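You operate a simulated robot arm through the tools that you are given. There is no shell and no other tool. Be economical: measure what you need, move in short steps, check, and stop when the job is done.

The job below is to be done with a simulated robot arm. You get a single attempt, and the scene is never put back.

Task
Take the oil tin and put it on the black tray.

Only the result counts: the job must be done as asked and must still hold three seconds after the hand-in. Knocking over, shifting, dropping, spilling or breaking anything else fails it.

Robot
A 7-joint arm with a two-finger parallel gripper, fixed in place. Base frame: the origin is at the foot of the arm, x ahead of it, y to its left, z up; the work surface is at about z = 0.85. Units: m, degrees, N and s.
With the tool pointing down near the work surface it reaches from about 0.3 to 0.7 m from the base axis. Its first joint turns from -66.0 to 66.0 degrees. Payload 1.57 kg.
Tool frame: the origin (TCP) lies between the finger pads and is the grasp point; the fingertips stand 0.03 m ahead of it; z points along the fingers, y is the line along which they close. The gripper opens to 0.11 m. The fingers are 0.024 m wide and 0.012 m thick; the gripper's body (0.048 by 0.112 m) begins 0.078 m behind the TCP.
Orientation is that of the tool frame in the base frame, as [roll, pitch, yaw] about the fixed x, y, z axes, in that order (R = Rz(yaw) Ry(pitch) Rx(roll)). With the fingers straight down and closing along the base's y, the tool's x points along the base's -x, its y along +y and its z along -z.

Tools
- The arm moves only by the tool arm_command. Its argument "steps" is a list of rows, each a list of 7 numbers: the shift along the base's x, y, z in units of 250 mm (1.0 is 250 mm), then the turn, a rotation vector about the base's x, y, z in units of 45 degrees (1.0 is 45 degrees), then the gripper command, from -1 (shut) to 1 (fully open), values between in proportion. In form: [[x, y, z, wx, wy, wz, gripper], ...]. A call has 1 to 8 rows; each row is the pose to reach, as a shift and turn from the pose commanded when the call began. A call with a number of a shift or a turn outside -1 to 1 is refused whole. Rows are played at 5 a second. More than 0.05 m and 8.6 degrees between two rows, or a gripper value outside its range, and nothing of the call is played. A pose out of reach is approached as far as the arm can. The call stops where the force on the tool passes 40 N (or 10 N more than at its start, if that is more) or the arm is blocked; 0.2 s more then pass. The fingers move at their own pace (about 0.108 m/s each) and stop on an object; they squeeze with about 24 N. The grip force told is the motor's: it shows also when the fingers shut on nothing. Time passes only in rows, and 0.2 s behind the last, so rows that repeat a pose let the fingers close. The reply holds the time, the measured pose of the TCP, the force on the tool along the base axes, the opening and the grip force, in the units named above and with some noise.
- Cameras (640 x 400 px; columns grow to the right, rows downward): "scene" is fixed at [0.1638, -0.3888, 1.4129]; the picture's right is [0.80, -0.59, 0.00], its down [-0.29, -0.40, -0.87] and it looks along [0.52, 0.70, -0.49] (base axes); focal length 338 px, centre (320, 200). "wrist" rides on the gripper at [-0.036, 0, -0.08] in the tool frame; the picture's right is [0.00, -1.00, 0.00], its down [0.97, 0.00, -0.24] and it looks along [0.24, 0.00, 0.97] (tool axes); focal length 218 px, centre (320, 200). There is no depth. A picture from a camera that has moved, and an enlarged one, comes with that camera's place and axes in the base frame and with its lens.
- snapshot(camera): a new picture of that camera. The clock stands still meanwhile.
- close_up(camera, box): a new picture of the part [left, top, right, bottom] of that camera's present view, enlarged. The clock stands still meanwhile.
- sign_off(): hands the job in; it is judged then, once.

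Go step by step. Nothing tells you positions but the pictures and the camera data: compare them with the known pose of the tool, close in by small moves and look again before you grip or let go. The budget is 90 turns and 46 pictures, counting those below and the enlarged ones. Unless the task says otherwise, let go and move clear before handing in, and close with one line.

The tools are called after "Call:" as a command line: name --pt "numbers of a row" for each row, then --argument value for the rest, lists and objects as JSON in quotes. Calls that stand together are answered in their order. arm_command: Moves the arm, as the interface text tells. Its arguments: {"type":"object","properties":{"steps":{"type":"array"}},"required":["steps"]} The other tools are called the same way: snapshot (camera) takes a picture; close_up (camera, box) takes an enlarged picture of a part of a camera's view; sign_off () hands the job in.

At the start:

```text
time_s: 0.0
tool_pos: [0.4711, -0.0101, 1.1586]
orientation: [-180.0, 0.0, 179.9]
contact_force: [-0.5, -0.3, 0.2]
width: 0.1103
finger_force: 0.2
```

scene: 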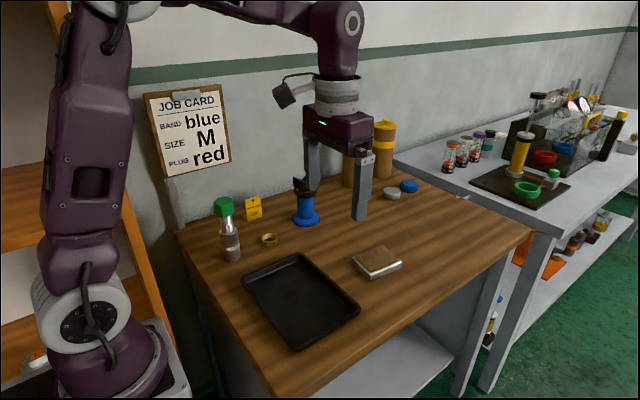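
wrist: 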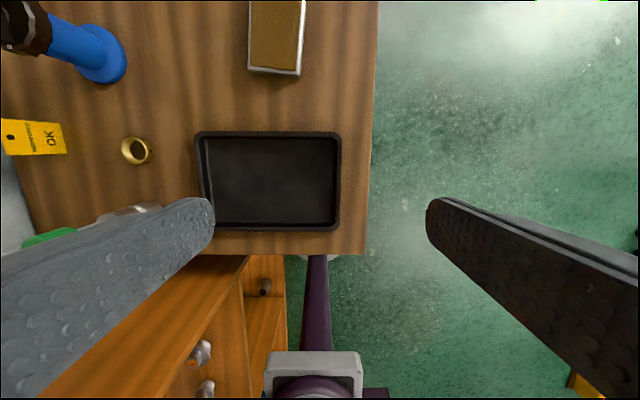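

The scene shows a black tray, a flat metal tin with a brown top, a bottle, and taller yellow-brown containers behind the gripper. I'll enlarge the views to find which one is the oil tin.

Call:
close_up --camera "scene" --box '[320, 100, 440, 220]'

Call:
close_up --camera "scene" --box '[190, 180, 430, 350]'

```text
3.33 times, centred on (380, 160) of scene
camera zoom: at [0.1638, -0.3888, 1.4129], right [0.8, -0.59, 0.0], down [-0.29, -0.4, -0.87], along [0.52, 0.7, -0.49], focal length 1125 px, centre (120, 333)
```

zoom: 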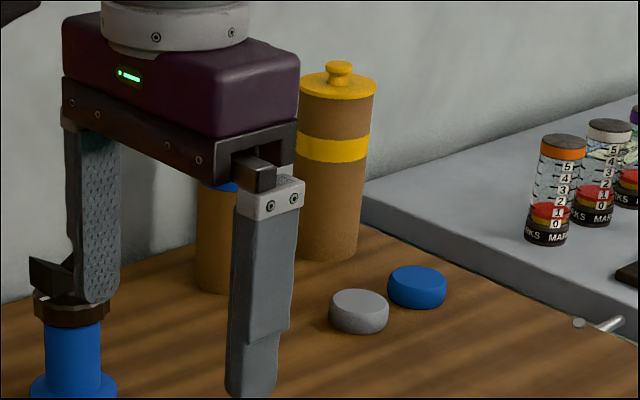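

```text
2.35 times, centred on (310, 265) of scene
camera zoom: at [0.1638, -0.3888, 1.4129], right [0.8, -0.59, 0.0], down [-0.29, -0.4, -0.87], along [0.52, 0.7, -0.49], focal length 794 px, centre (344, 47)
```

zoom: 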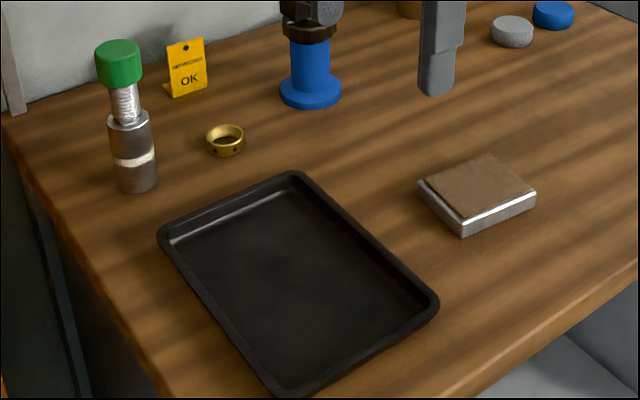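

The flat box is near (0.69, 0.07), the bottle near (0.39, 0.30) and the tray near (0.45, 0.08). I'll enlarge the candidates further to tell which is the tin.

Call:
close_up --camera "scene" --box '[200, 185, 280, 275]'

Call:
close_up --camera "scene" --box '[340, 230, 420, 290]'

Call:
close_up --camera "wrist" --box '[0, 0, 380, 260]'

```text
4.44 times, centred on (240, 230) of scene
camera zoom: at [0.1638, -0.3888, 1.4129], right [0.8, -0.59, 0.0], down [-0.29, -0.4, -0.87], along [0.52, 0.7, -0.49], focal length 1500 px, centre (676, 67)
```

zoom: 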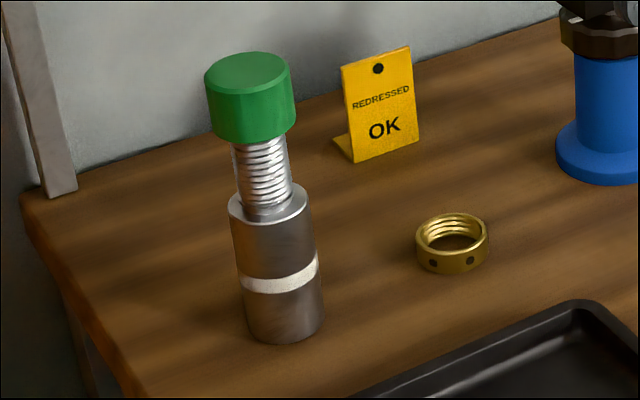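

```text
6.67 times, centred on (380, 260) of scene
camera zoom: at [0.1638, -0.3888, 1.4129], right [0.8, -0.59, 0.0], down [-0.29, -0.4, -0.87], along [0.52, 0.7, -0.49], focal length 2250 px, centre (-80, -200)
```

zoom: 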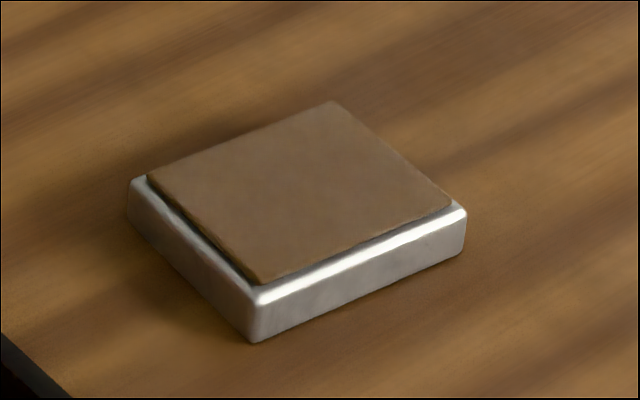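

```text
1.54 times, centred on (190, 130) of wrist
camera zoom: at [0.5077, -0.0083, 1.2388], right [0.0, -1.0, 0.0], down [-0.97, 0.0, 0.24], along [-0.24, 0.0, -0.97], focal length 336 px, centre (520, 308)
```

zoom: 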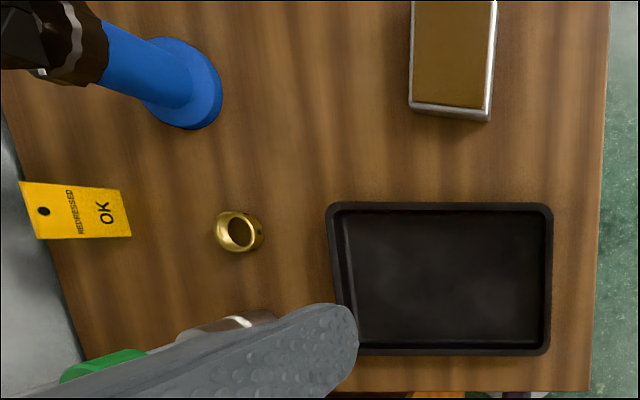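

The objects near the far table edge are partly hidden by the gripper. I'll raise the arm and tilt the wrist forward so both cameras see them.

Call:
arm_command --pt "0 0 0.12 0 -0.18 0 1" --pt "0 0 0.24 0 -0.36 0 1" --pt "0 0 0.36 0 -0.54 0 1" --pt "0 0 0.48 0 -0.72 0 1" --pt "0 0 0.5 0 -0.9 0 1" --pt "0 0 0.5 0 -0.9 0 1"

Call:
snapshot --camera "scene"

Call:
snapshot --camera "wrist"

```text
time_s: 1.4
tool_pos: [0.4707, -0.0105, 1.2834]
orientation: [180.0, 40.6, 180.0]
contact_force: [0.8, -1.0, 0.0]
width: 0.1103
finger_force: 0.0
```

```text
38 pictures are left
```

scene: 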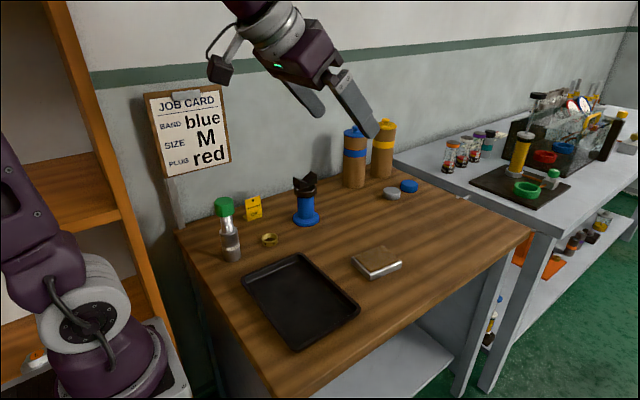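

```text
37 pictures are left
camera wrist: at [0.4463, -0.0077, 1.3679], right [0.0, -1.0, 0.0], down [-0.89, 0.0, -0.45], along [0.45, 0.0, -0.89], focal length 218 px, centre (320, 200)
```

wrist: 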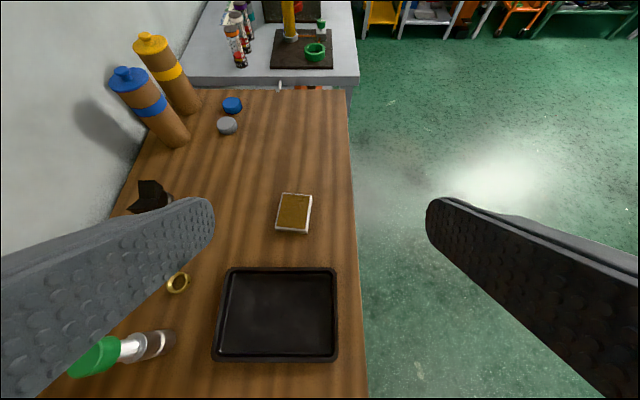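

The yellow and blue-banded canisters stand over 1 m away, out of reach, so the tin must be a nearer object. I'll enlarge the flat box and the other reachable items.

Call:
close_up --camera "wrist" --box '[260, 180, 330, 245]'

Call:
close_up --camera "scene" --box '[280, 165, 340, 235]'

Call:
close_up --camera "wrist" --box '[60, 260, 200, 390]'

Call:
close_up --camera "scene" --box '[430, 70, 640, 220]'

```text
6.15 times, centred on (295, 212) of wrist
camera zoom: at [0.4463, -0.0077, 1.3679], right [0.0, -1.0, 0.0], down [-0.89, 0.0, -0.45], along [0.45, 0.0, -0.89], focal length 1343 px, centre (474, 123)
```

zoom: 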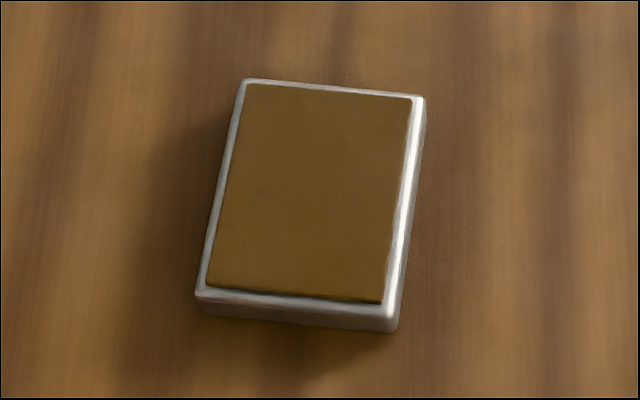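

```text
5.71 times, centred on (310, 200) of scene
camera zoom: at [0.1638, -0.3888, 1.4129], right [0.8, -0.59, 0.0], down [-0.29, -0.4, -0.87], along [0.52, 0.7, -0.49], focal length 1928 px, centre (377, 200)
```

zoom: 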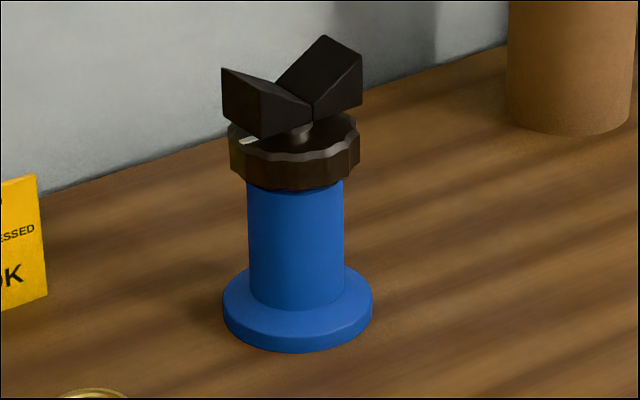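

```text
3.08 times, centred on (130, 325) of wrist
camera zoom: at [0.4463, -0.0077, 1.3679], right [0.0, -1.0, 0.0], down [-0.89, 0.0, -0.45], along [0.45, 0.0, -0.89], focal length 672 px, centre (905, -185)
```

zoom: 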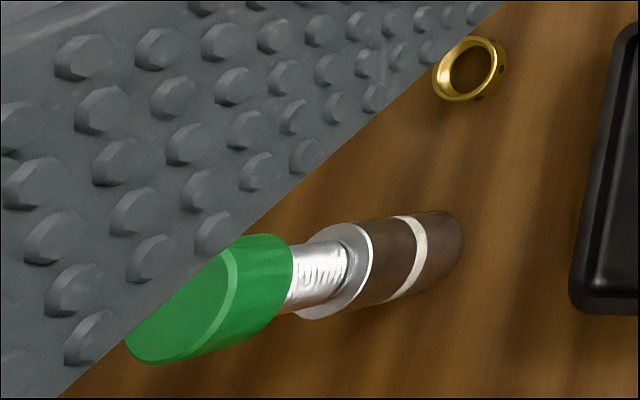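

```text
2.67 times, centred on (535, 145) of scene
camera zoom: at [0.1638, -0.3888, 1.4129], right [0.8, -0.59, 0.0], down [-0.29, -0.4, -0.87], along [0.52, 0.7, -0.49], focal length 900 px, centre (-253, 347)
```

zoom: 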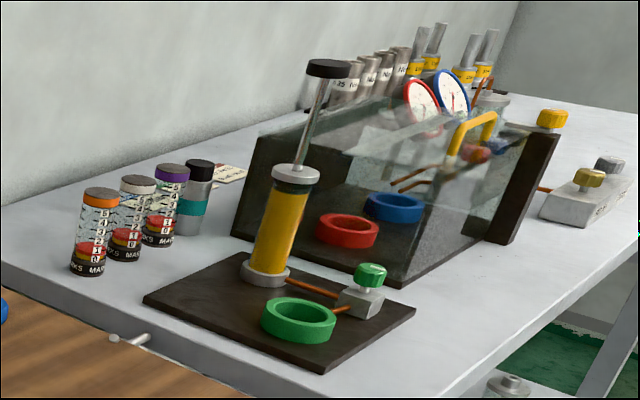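

The flat metal box looks like a shallow tin filled with amber contents, and its surface picks up glare at a low angle. I'll bring the wrist camera over it, looking straight down, to confirm and measure.

Call:
arm_command --pt "0.08 0.04 -0.1 0 0.075 0 1" --pt "0.16 0.08 -0.2 0 0.15 0 1" --pt "0.24 0.12 -0.3 0 0.225 0 1" --pt "0.32 0.16 -0.4 0 0.3 0 1" --pt "0.4 0.2 -0.5 0 0.375 0 1" --pt "0.48 0.24 -0.6 0 0.45 0 1" --pt "0.56 0.28 -0.7 0 0.525 0 1" --pt "0.64 0.31 -0.8 0 0.6 0 1"

Call:
snapshot --camera "wrist"

Call:
close_up --camera "scene" --box '[340, 230, 420, 290]'

```text
time_s: 3.2
tool_pos: [0.6332, 0.0653, 1.0835]
orientation: [-180.0, 13.5, 180.0]
contact_force: [-0.3, -1.3, -0.6]
width: 0.1103
finger_force: 0.2
```

```text
32 pictures are left
camera wrist: at [0.6488, 0.0681, 1.1697], right [0.0, -1.0, 0.0], down [-1.0, 0.0, 0.01], along [-0.01, 0.0, -1.0], focal length 218 px, centre (320, 200)
```

wrist: 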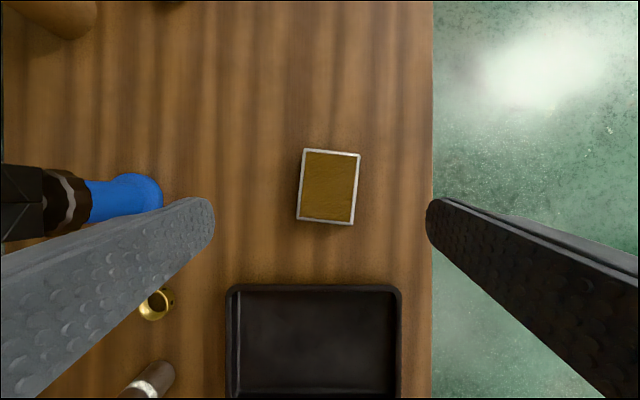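

```text
6.67 times, centred on (380, 260) of scene
camera zoom: at [0.1638, -0.3888, 1.4129], right [0.8, -0.59, 0.0], down [-0.29, -0.4, -0.87], along [0.52, 0.7, -0.49], focal length 2250 px, centre (-80, -200)
```

zoom: 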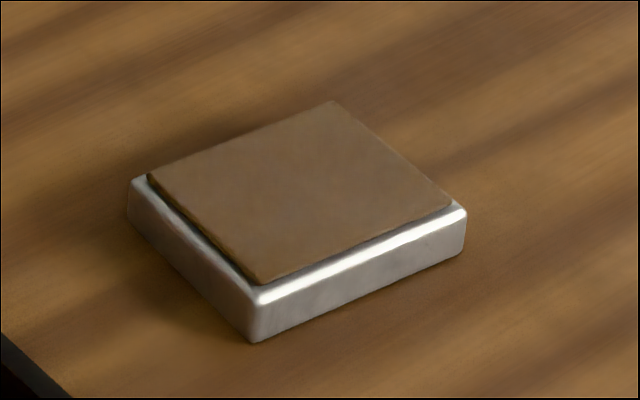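

Call:
close_up --camera "wrist" --box '[280, 130, 380, 240]'

```text
3.64 times, centred on (330, 185) of wrist
camera zoom: at [0.6488, 0.0681, 1.1697], right [0.0, -1.0, 0.0], down [-1.0, 0.0, 0.01], along [-0.01, 0.0, -1.0], focal length 794 px, centre (284, 254)
```

zoom: 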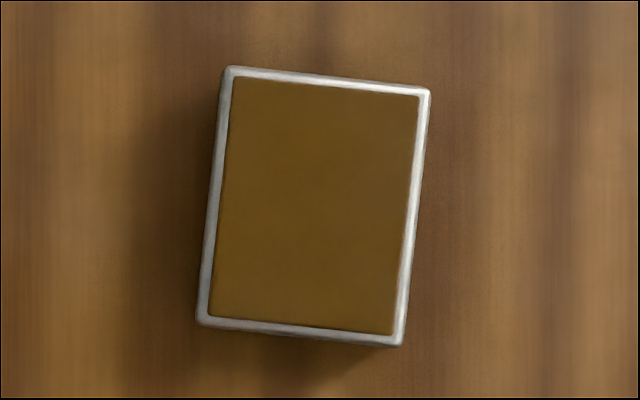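

From above, the box is about 77 x 98 mm and centred near (0.70, 0.065), with a metal rim around a brown fill. The green-capped metal bottle could also be a tin, so I'll view it from the side before deciding.

Call:
arm_command --pt "-0.02 0.1 0.1 0 0.12 0 1" --pt "-0.04 0.2 0.15 0 0.24 0 1" --pt "-0.06 0.32 0.15 0 0.36 0 1" --pt "-0.08 0.44 0.15 0 0.48 0 1" --pt "-0.1 0.56 0.15 0 0.6 0 1" --pt "-0.12 0.68 0.15 0 0.72 0 1" --pt "-0.13 0.78 0.15 0 0.85 0 1" --pt "-0.13 0.78 0.15 0 0.85 0 1"

Call:
snapshot --camera "wrist"

```text
time_s: 5.0
tool_pos: [0.5186, 0.2155, 1.1006]
orientation: [179.9, -22.3, -179.6]
contact_force: [0.3, 0.2, -1.0]
width: 0.1098
finger_force: 0.0
out of reach, approached as far as the arm can: row 4, 5, 6, 7, 8
```

```text
29 pictures are left
camera wrist: at [0.5821, 0.2175, 1.1615], right [0.01, -1.0, 0.0], down [-0.81, -0.01, 0.59], along [-0.59, 0.0, -0.81], focal length 218 px, centre (320, 200)
```

wrist: 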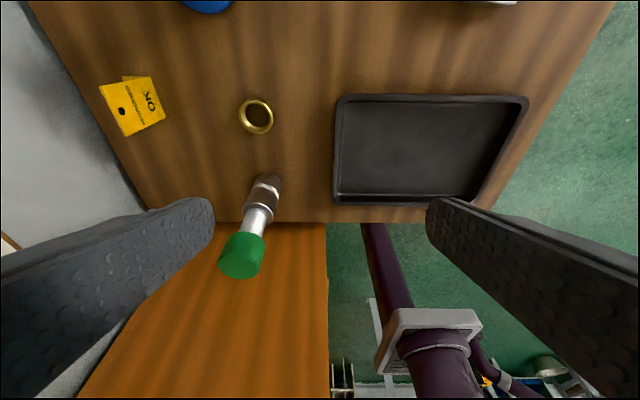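

Call:
close_up --camera "wrist" --box '[205, 160, 315, 285]'

Call:
close_up --camera "scene" --box '[205, 190, 255, 270]'

```text
3.20 times, centred on (260, 222) of wrist
camera zoom: at [0.5821, 0.2175, 1.1615], right [0.01, -1.0, 0.0], down [-0.81, -0.01, 0.59], along [-0.59, 0.0, -0.81], focal length 698 px, centre (512, 128)
```

zoom: 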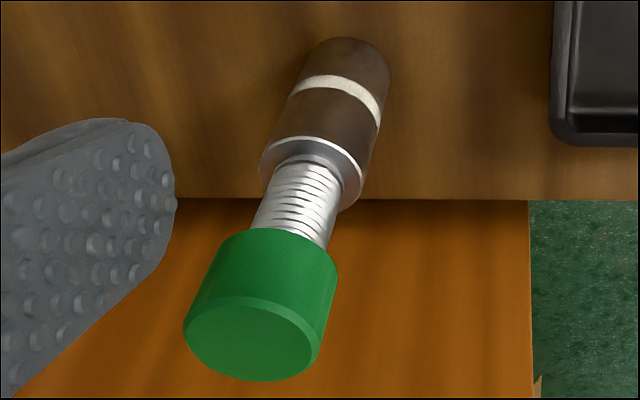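

```text
5.00 times, centred on (230, 230) of scene
camera zoom: at [0.1638, -0.3888, 1.4129], right [0.8, -0.59, 0.0], down [-0.29, -0.4, -0.87], along [0.52, 0.7, -0.49], focal length 1687 px, centre (770, 50)
```

zoom: 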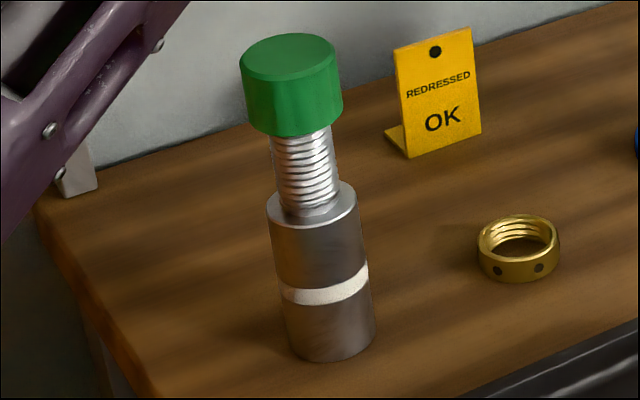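

The green-capped item is a threaded fitting with a band and plug like those on the job card, so I take the flat metal box at about (0.663, 0.057) as the oil tin. It is turned about -6° in yaw, and I'll return upright above it, keeping clear.

Call:
arm_command --pt "0 -0.05 0.04 0 -0.1 0 1" --pt "0.03 -0.15 0.08 0 -0.2 0 1" --pt "0.06 -0.25 0.08 0 -0.3 0 1" --pt "0.1 -0.35 0.08 0 -0.4 0 1" --pt "0.15 -0.45 0.08 0 -0.5 0 1" --pt "0.2 -0.55 0.08 0 -0.5 0 1" --pt "0.2 -0.55 0.08 0 -0.5 0 1"

```text
time_s: 6.6
tool_pos: [0.566, 0.0801, 1.1224]
orientation: [-180.0, -2.2, 180.0]
contact_force: [0.1, 0.2, -0.2]
width: 0.1099
finger_force: 0.1
```

The arm is upright again at (0.566, 0.080, 1.12). Next I'll align over the tin at about z = 1.0 with the yaw turned -6°.

Call:
arm_command --pt "0.1 -0.023 -0.1 0 -0.02 -0.04 1" --pt "0.2 -0.046 -0.2 0 -0.035 -0.08 1" --pt "0.3 -0.07 -0.35 0 -0.05 -0.12 1" --pt "0.388 -0.092 -0.49 0 -0.05 -0.138 1" --pt "0.388 -0.092 -0.49 0 -0.05 -0.138 1"

Call:
snapshot --camera "wrist"

Call:
snapshot --camera "scene"

```text
time_s: 7.8
tool_pos: [0.6618, 0.0545, 1.002]
orientation: [179.8, 0.1, 173.8]
contact_force: [0.3, 1.0, -0.7]
width: 0.11
finger_force: 0.1
```

```text
26 pictures are left
camera wrist: at [0.6964, 0.0522, 1.0821], right [-0.11, -0.99, 0.0], down [-0.96, 0.1, 0.24], along [-0.24, 0.03, -0.97], focal length 218 px, centre (320, 200)
```

wrist: 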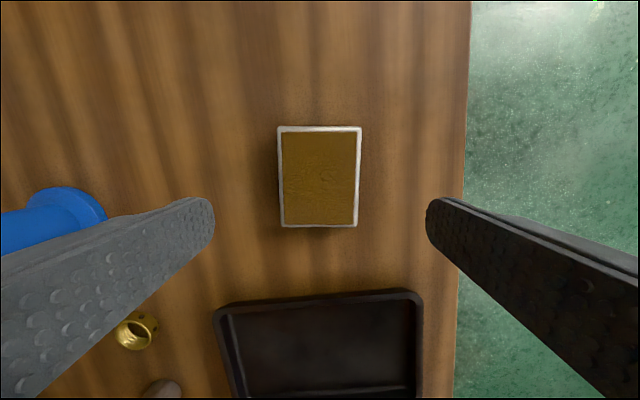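

```text
25 pictures are left
```

scene: 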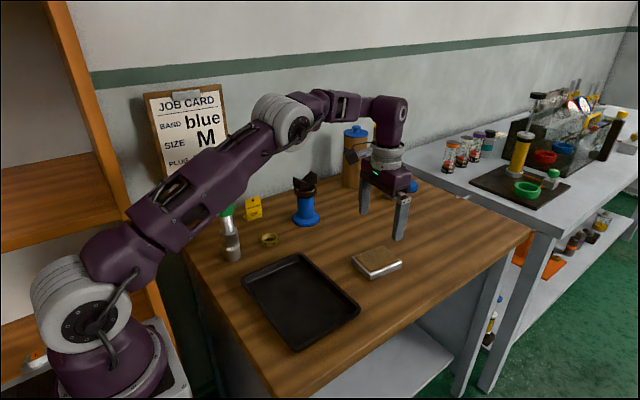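

The tin is centred between the fingers and squared up to them. I'll descend until the fingertips are just above the table, with the gripper still open.

Call:
arm_command --pt "0.01 0.004 -0.12 0 0 0 1" --pt "0.016 0.006 -0.24 0 0 0 1" --pt "0.016 0.006 -0.34 0 0 0 1" --pt "0.016 0.006 -0.41 0 0 0 1" --pt "0.016 0.006 -0.456 0 0 0 1" --pt "0.016 0.006 -0.456 0 0 0 1"

Call:
close_up --camera "scene" --box '[320, 190, 440, 290]'

Call:
snapshot --camera "wrist"

```text
time_s: 9.2
tool_pos: [0.6656, 0.0594, 0.8875]
orientation: [180.0, -0.1, 173.8]
contact_force: [0.4, -0.9, -0.6]
width: 0.1101
finger_force: 0.1
```

```text
4.00 times, centred on (380, 240) of scene
camera zoom: at [0.1638, -0.3888, 1.4129], right [0.8, -0.59, 0.0], down [-0.29, -0.4, -0.87], along [0.52, 0.7, -0.49], focal length 1350 px, centre (80, 40)
```

zoom: 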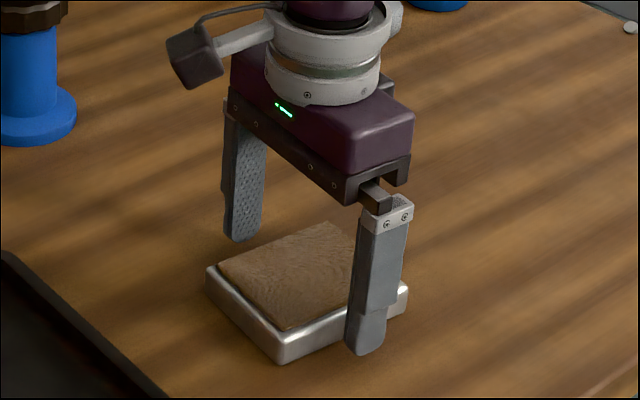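

```text
23 pictures are left
camera wrist: at [0.6995, 0.0576, 0.9685], right [-0.11, -0.99, 0.0], down [-0.97, 0.1, 0.24], along [-0.24, 0.03, -0.97], focal length 218 px, centre (320, 200)
```

wrist: 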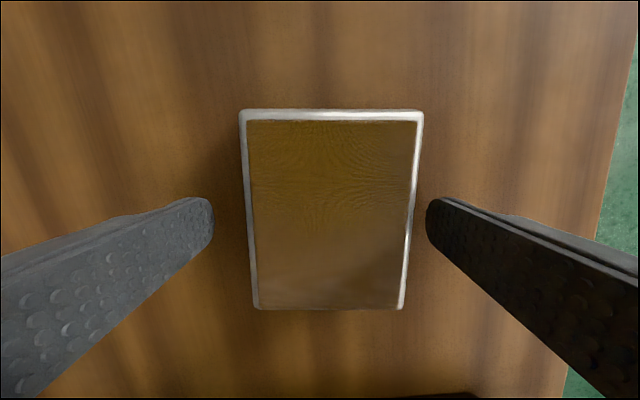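

The brown top shows ripples and reflections, which suggests a liquid, so I'll keep it level and move slowly. I'll make a small centring correction of 4 mm toward -y and close.

Call:
arm_command --pt "0.012 -0.018 -0.012 0 0 0 1" --pt "0.012 -0.018 -0.012 0 0 0 0.6" --pt "0.012 -0.018 -0.012 0 0 0 0.45" --pt "0.012 -0.018 -0.012 0 0 0 0.35" --pt "0.012 -0.018 -0.012 0 0 0 0.25" --pt "0.012 -0.018 -0.012 0 0 0 0.15" --pt "0.012 -0.018 -0.012 0 0 0 0.1" --pt "0.012 -0.018 -0.012 0 0 0 0.1"

```text
time_s: 11.0
tool_pos: [0.6684, 0.0548, 0.8855]
orientation: [179.9, 0.0, 173.8]
contact_force: [-0.4, 0.0, 0.9]
width: 0.0797
finger_force: 24.2
```

The fingers have closed on the tin at 80 mm with 24 N. Now I'll lift it slowly, keeping it level.

Call:
arm_command --pt "0 0 0 0 0 0 -1" --pt "0 0 0.01 0 0 0 -1" --pt "0 0 0.03 0 0 0 -1" --pt "0 0 0.06 0 0 0 -1" --pt "0 0 0.1 0 0 0 -1" --pt "0 0 0.14 0 0 0 -1" --pt "0 0 0.17 0 0 0 -1" --pt "0 0 0.18 0 0 0 -1"

Call:
snapshot --camera "scene"

Call:
snapshot --camera "wrist"

```text
time_s: 12.8
tool_pos: [0.6699, 0.0538, 0.9312]
orientation: [179.8, 0.1, 173.8]
contact_force: [-0.2, 0.8, -4.4]
width: 0.08
finger_force: 23.9
```

```text
22 pictures are left
```

scene: 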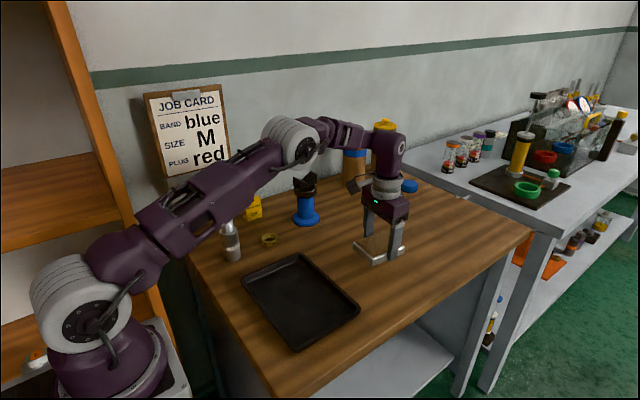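

```text
21 pictures are left
camera wrist: at [0.7048, 0.0519, 1.0114], right [-0.11, -0.99, 0.0], down [-0.96, 0.1, 0.24], along [-0.24, 0.03, -0.97], focal length 218 px, centre (320, 200)
```

wrist: 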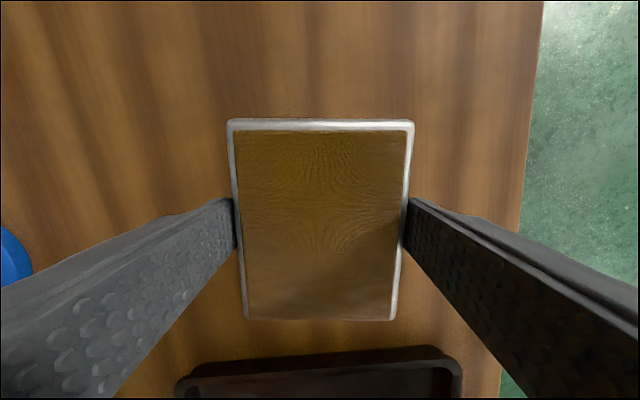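

The tin is held level and weighs about 0.45 kg. The tray's centre is near (0.447, 0.075), and I'll carry the tin over it slowly with gentle ramps.

Call:
arm_command --pt "-0.01 0.001 0.02 0 0 0 -1" --pt "-0.04 0.004 0.05 0 0 0.01 -1" --pt "-0.09 0.008 0.08 0 0 0.03 -1" --pt "-0.15 0.013 0.1 0 0 0.05 -1" --pt "-0.22 0.02 0.1 0 0 0.07 -1" --pt "-0.29 0.027 0.1 0 0 0.09 -1" --pt "-0.35 0.032 0.1 0 0 0.1 -1" --pt "-0.39 0.036 0.1 0 0 0.11 -1"

Call:
arm_command --pt "-0.01 0.001 0 0 0 0 -1" --pt "-0.04 0.004 0 0 0 0.01 -1" --pt "-0.1 0.01 0 0 0 0.02 -1" --pt "-0.17 0.016 0 0 0 0.03 -1" --pt "-0.25 0.024 0 0 0 0.03 -1" --pt "-0.33 0.032 0 0 0 0.03 -1" --pt "-0.39 0.036 0 0 0 0.03 -1" --pt "-0.43 0.04 0 0 0 0.03 -1"

Call:
snapshot --camera "scene"

Call:
snapshot --camera "wrist"

```text
time_s: 14.6
tool_pos: [0.5723, 0.0626, 0.9568]
orientation: [179.9, 0.0, 178.7]
contact_force: [-0.2, 0.1, -5.1]
width: 0.08
finger_force: 24.0
```

```text
time_s: 16.4
tool_pos: [0.4641, 0.0746, 0.9544]
orientation: [179.9, 0.0, -180.0]
contact_force: [-0.3, 0.4, -3.9]
width: 0.0797
finger_force: 24.2
```

```text
20 pictures are left
```

scene: 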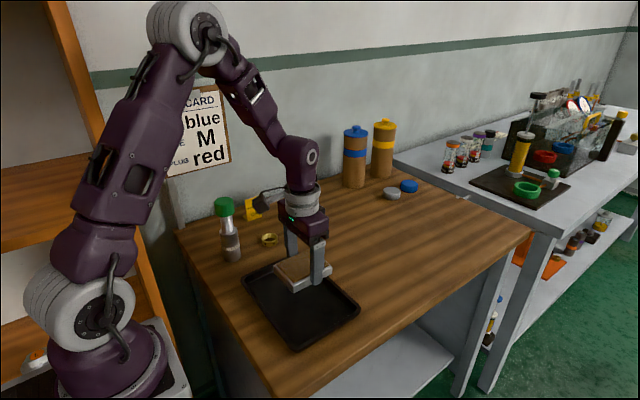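

```text
19 pictures are left
camera wrist: at [0.4989, 0.077, 1.0355], right [0.0, -1.0, 0.0], down [-0.97, 0.0, 0.24], along [-0.24, 0.0, -0.97], focal length 218 px, centre (320, 200)
```

wrist: 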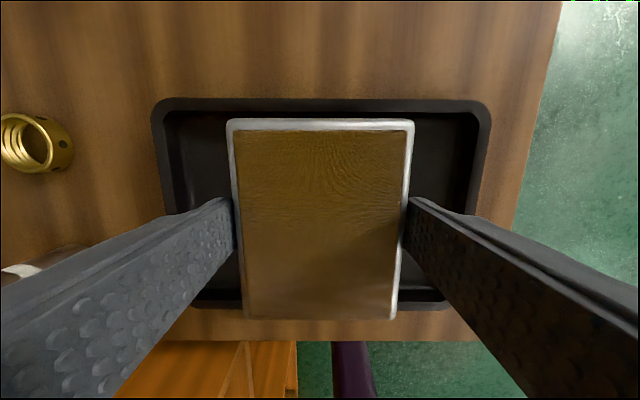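

The tin is over the tray, and the tray centre works out to x ≈ 0.445. I'll shift 19 mm back and lower to about 10 mm above the tray floor.

Call:
arm_command --pt "-0.02 0 -0.01 0 0 0 -1" --pt "-0.05 0.003 -0.03 0 0 0 -1" --pt "-0.07 0.006 -0.06 0 0 0 -1" --pt "-0.076 0.006 -0.1 0 0 0 -1" --pt "-0.076 0.006 -0.14 0 0 0 -1" --pt "-0.076 0.006 -0.18 0 0 0 -1" --pt "-0.076 0.006 -0.2 0 0 0 -1" --pt "-0.076 0.006 -0.205 0 0 0 -1"

Call:
close_up --camera "scene" --box '[230, 220, 370, 360]'

Call:
snapshot --camera "wrist"

```text
time_s: 18.2
tool_pos: [0.4459, 0.0754, 0.9053]
orientation: [179.9, 0.1, -179.8]
contact_force: [-0.3, 0.2, -4.0]
width: 0.0798
finger_force: 23.8
```

```text
2.86 times, centred on (300, 290) of scene
camera zoom: at [0.1639, -0.3888, 1.4129], right [0.8, -0.59, 0.0], down [-0.29, -0.4, -0.87], along [0.52, 0.7, -0.49], focal length 964 px, centre (377, -57)
```

zoom: 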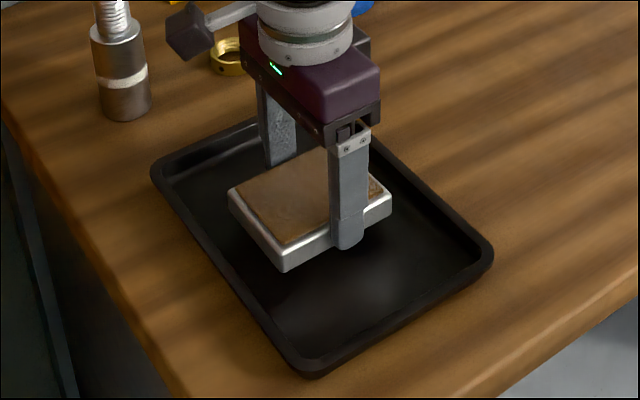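

```text
17 pictures are left
camera wrist: at [0.4809, 0.0775, 0.9844], right [0.0, -1.0, 0.0], down [-0.97, 0.0, 0.24], along [-0.24, 0.0, -0.97], focal length 218 px, centre (320, 200)
```

wrist: 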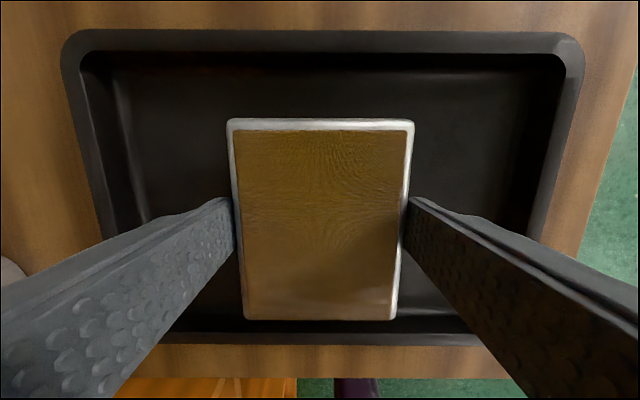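

The tin is well centred inside the tray rim. Next I'll lower it in small steps until the force shows it resting.

Call:
arm_command --pt "0 0 -0.012 0 0 0 -1" --pt "0 0 -0.024 0 0 0 -1" --pt "0 0 -0.036 0 0 0 -1" --pt "0 0 -0.044 0 0 0 -1" --pt "0 0 -0.05 0 0 0 -1" --pt "0 0 -0.05 0 0 0 -1"

```text
time_s: 19.6
tool_pos: [0.4442, 0.0755, 0.8912]
orientation: [179.9, 0.0, -179.9]
contact_force: [-0.1, 1.3, -4.9]
width: 0.08
finger_force: 24.0
```

The tin is still hanging at its full weight with the TCP at z = 0.891. I'll continue down in 1 mm steps.

Call:
arm_command --pt "0 0 -0.004 0 0 0 -1" --pt "0 0 -0.008 0 0 0 -1" --pt "0 0 -0.008 0 0 0 -1"

```text
time_s: 20.4
tool_pos: [0.4442, 0.0752, 0.8887]
orientation: [179.9, 0.0, -179.9]
contact_force: [0.1, 0.5, -4.6]
width: 0.0799
finger_force: 23.8
```

Call:
arm_command --pt "0 0 -0.004 0 0 0 -1" --pt "0 0 -0.006 0 0 0 -1" --pt "0 0 -0.006 0 0 0 -1"

```text
time_s: 21.2
tool_pos: [0.445, 0.0749, 0.8884]
orientation: [179.9, 0.1, -179.9]
contact_force: [-0.7, 2.9, 20.7]
width: 0.08
finger_force: 24.2
```

The tin now rests on the tray, pressing with about 20 N. I'll ease up slightly and open the fingers gently.

Call:
arm_command --pt "0 0 0.002 0 0 0 -1" --pt "0 0 0.003 0 0 0 -1" --pt "0 0 0.003 0 0 0 -1"

```text
time_s: 22.0
tool_pos: [0.4432, 0.0745, 0.8891]
orientation: [179.9, 0.1, -180.0]
contact_force: [-0.8, 3.5, 5.1]
width: 0.0799
finger_force: 24.4
```

The contact is now light. I'll open slowly, then rise straight up.

Call:
arm_command --pt "0 0 0 0 0 0 0.48" --pt "0 0 0 0 0 0 0.55" --pt "0 0 0 0 0 0 0.65" --pt "0 0 0 0 0 0 0.8" --pt "0 0 0 0 0 0 0.95" --pt "0 0 0 0 0 0 0.95"

Call:
snapshot --camera "wrist"

```text
time_s: 23.4
tool_pos: [0.4435, 0.0752, 0.8897]
orientation: [179.9, 0.1, -179.9]
contact_force: [-0.2, 0.6, 0.3]
width: 0.1071
finger_force: 0.2
```

```text
16 pictures are left
camera wrist: at [0.4802, 0.0769, 0.9693], right [0.0, -1.0, 0.0], down [-0.97, 0.0, 0.24], along [-0.24, 0.0, -0.97], focal length 218 px, centre (320, 200)
```

wrist: 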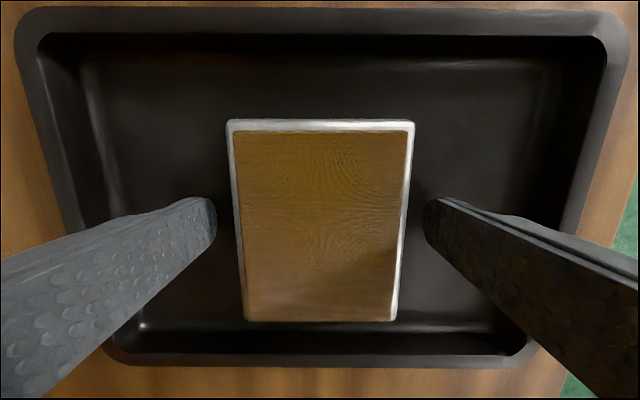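

The tin is released and sits free in the tray. I'll rise straight up and check the scene.

Call:
arm_command --pt "0 0 0.05 0 0 0 0.95" --pt "0 0 0.15 0 0 0 0.95" --pt "0 0 0.3 0 0 0 0.95" --pt "0 0 0.45 0 0 0 0.95" --pt "0 0 0.6 0 0 0 0.95" --pt "0 0 0.75 0 0 0 0.95" --pt "0 0 0.9 0 0 0 0.95" --pt "0 0 0.95 0 0 0 0.95"

Call:
snapshot --camera "scene"

Call:
close_up --camera "scene" --box '[190, 180, 430, 350]'

```text
time_s: 25.2
tool_pos: [0.4429, 0.0757, 1.1261]
orientation: [179.9, 0.0, -179.8]
contact_force: [0.5, -0.7, 0.3]
width: 0.1074
finger_force: 0.1
```

```text
15 pictures are left
```

scene: 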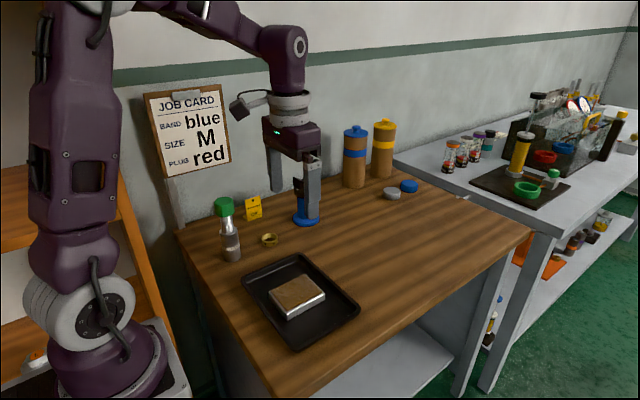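

```text
2.35 times, centred on (310, 265) of scene
camera zoom: at [0.1638, -0.3888, 1.4129], right [0.8, -0.59, 0.0], down [-0.29, -0.4, -0.87], along [0.52, 0.7, -0.49], focal length 794 px, centre (344, 47)
```

zoom: 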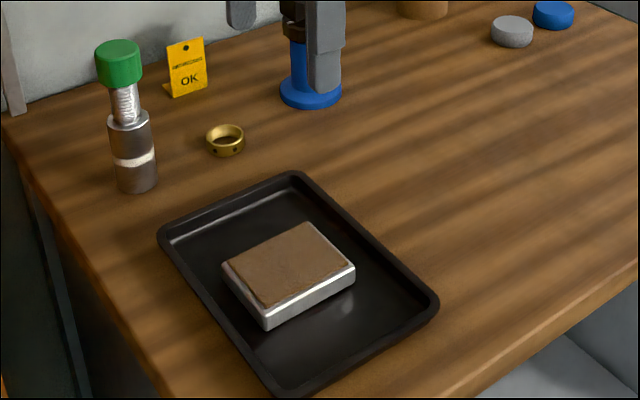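

The tin rests flat inside the black tray, everything else is where it was, and the gripper is clear. I'm handing in now.

Call:
sign_off

```text
The job is handed in.
```

I put the flat metal tin with the brown top on the black tray, and nothing else was moved; it carried no label, so taking it as the oil tin was my judgement from the pictures.
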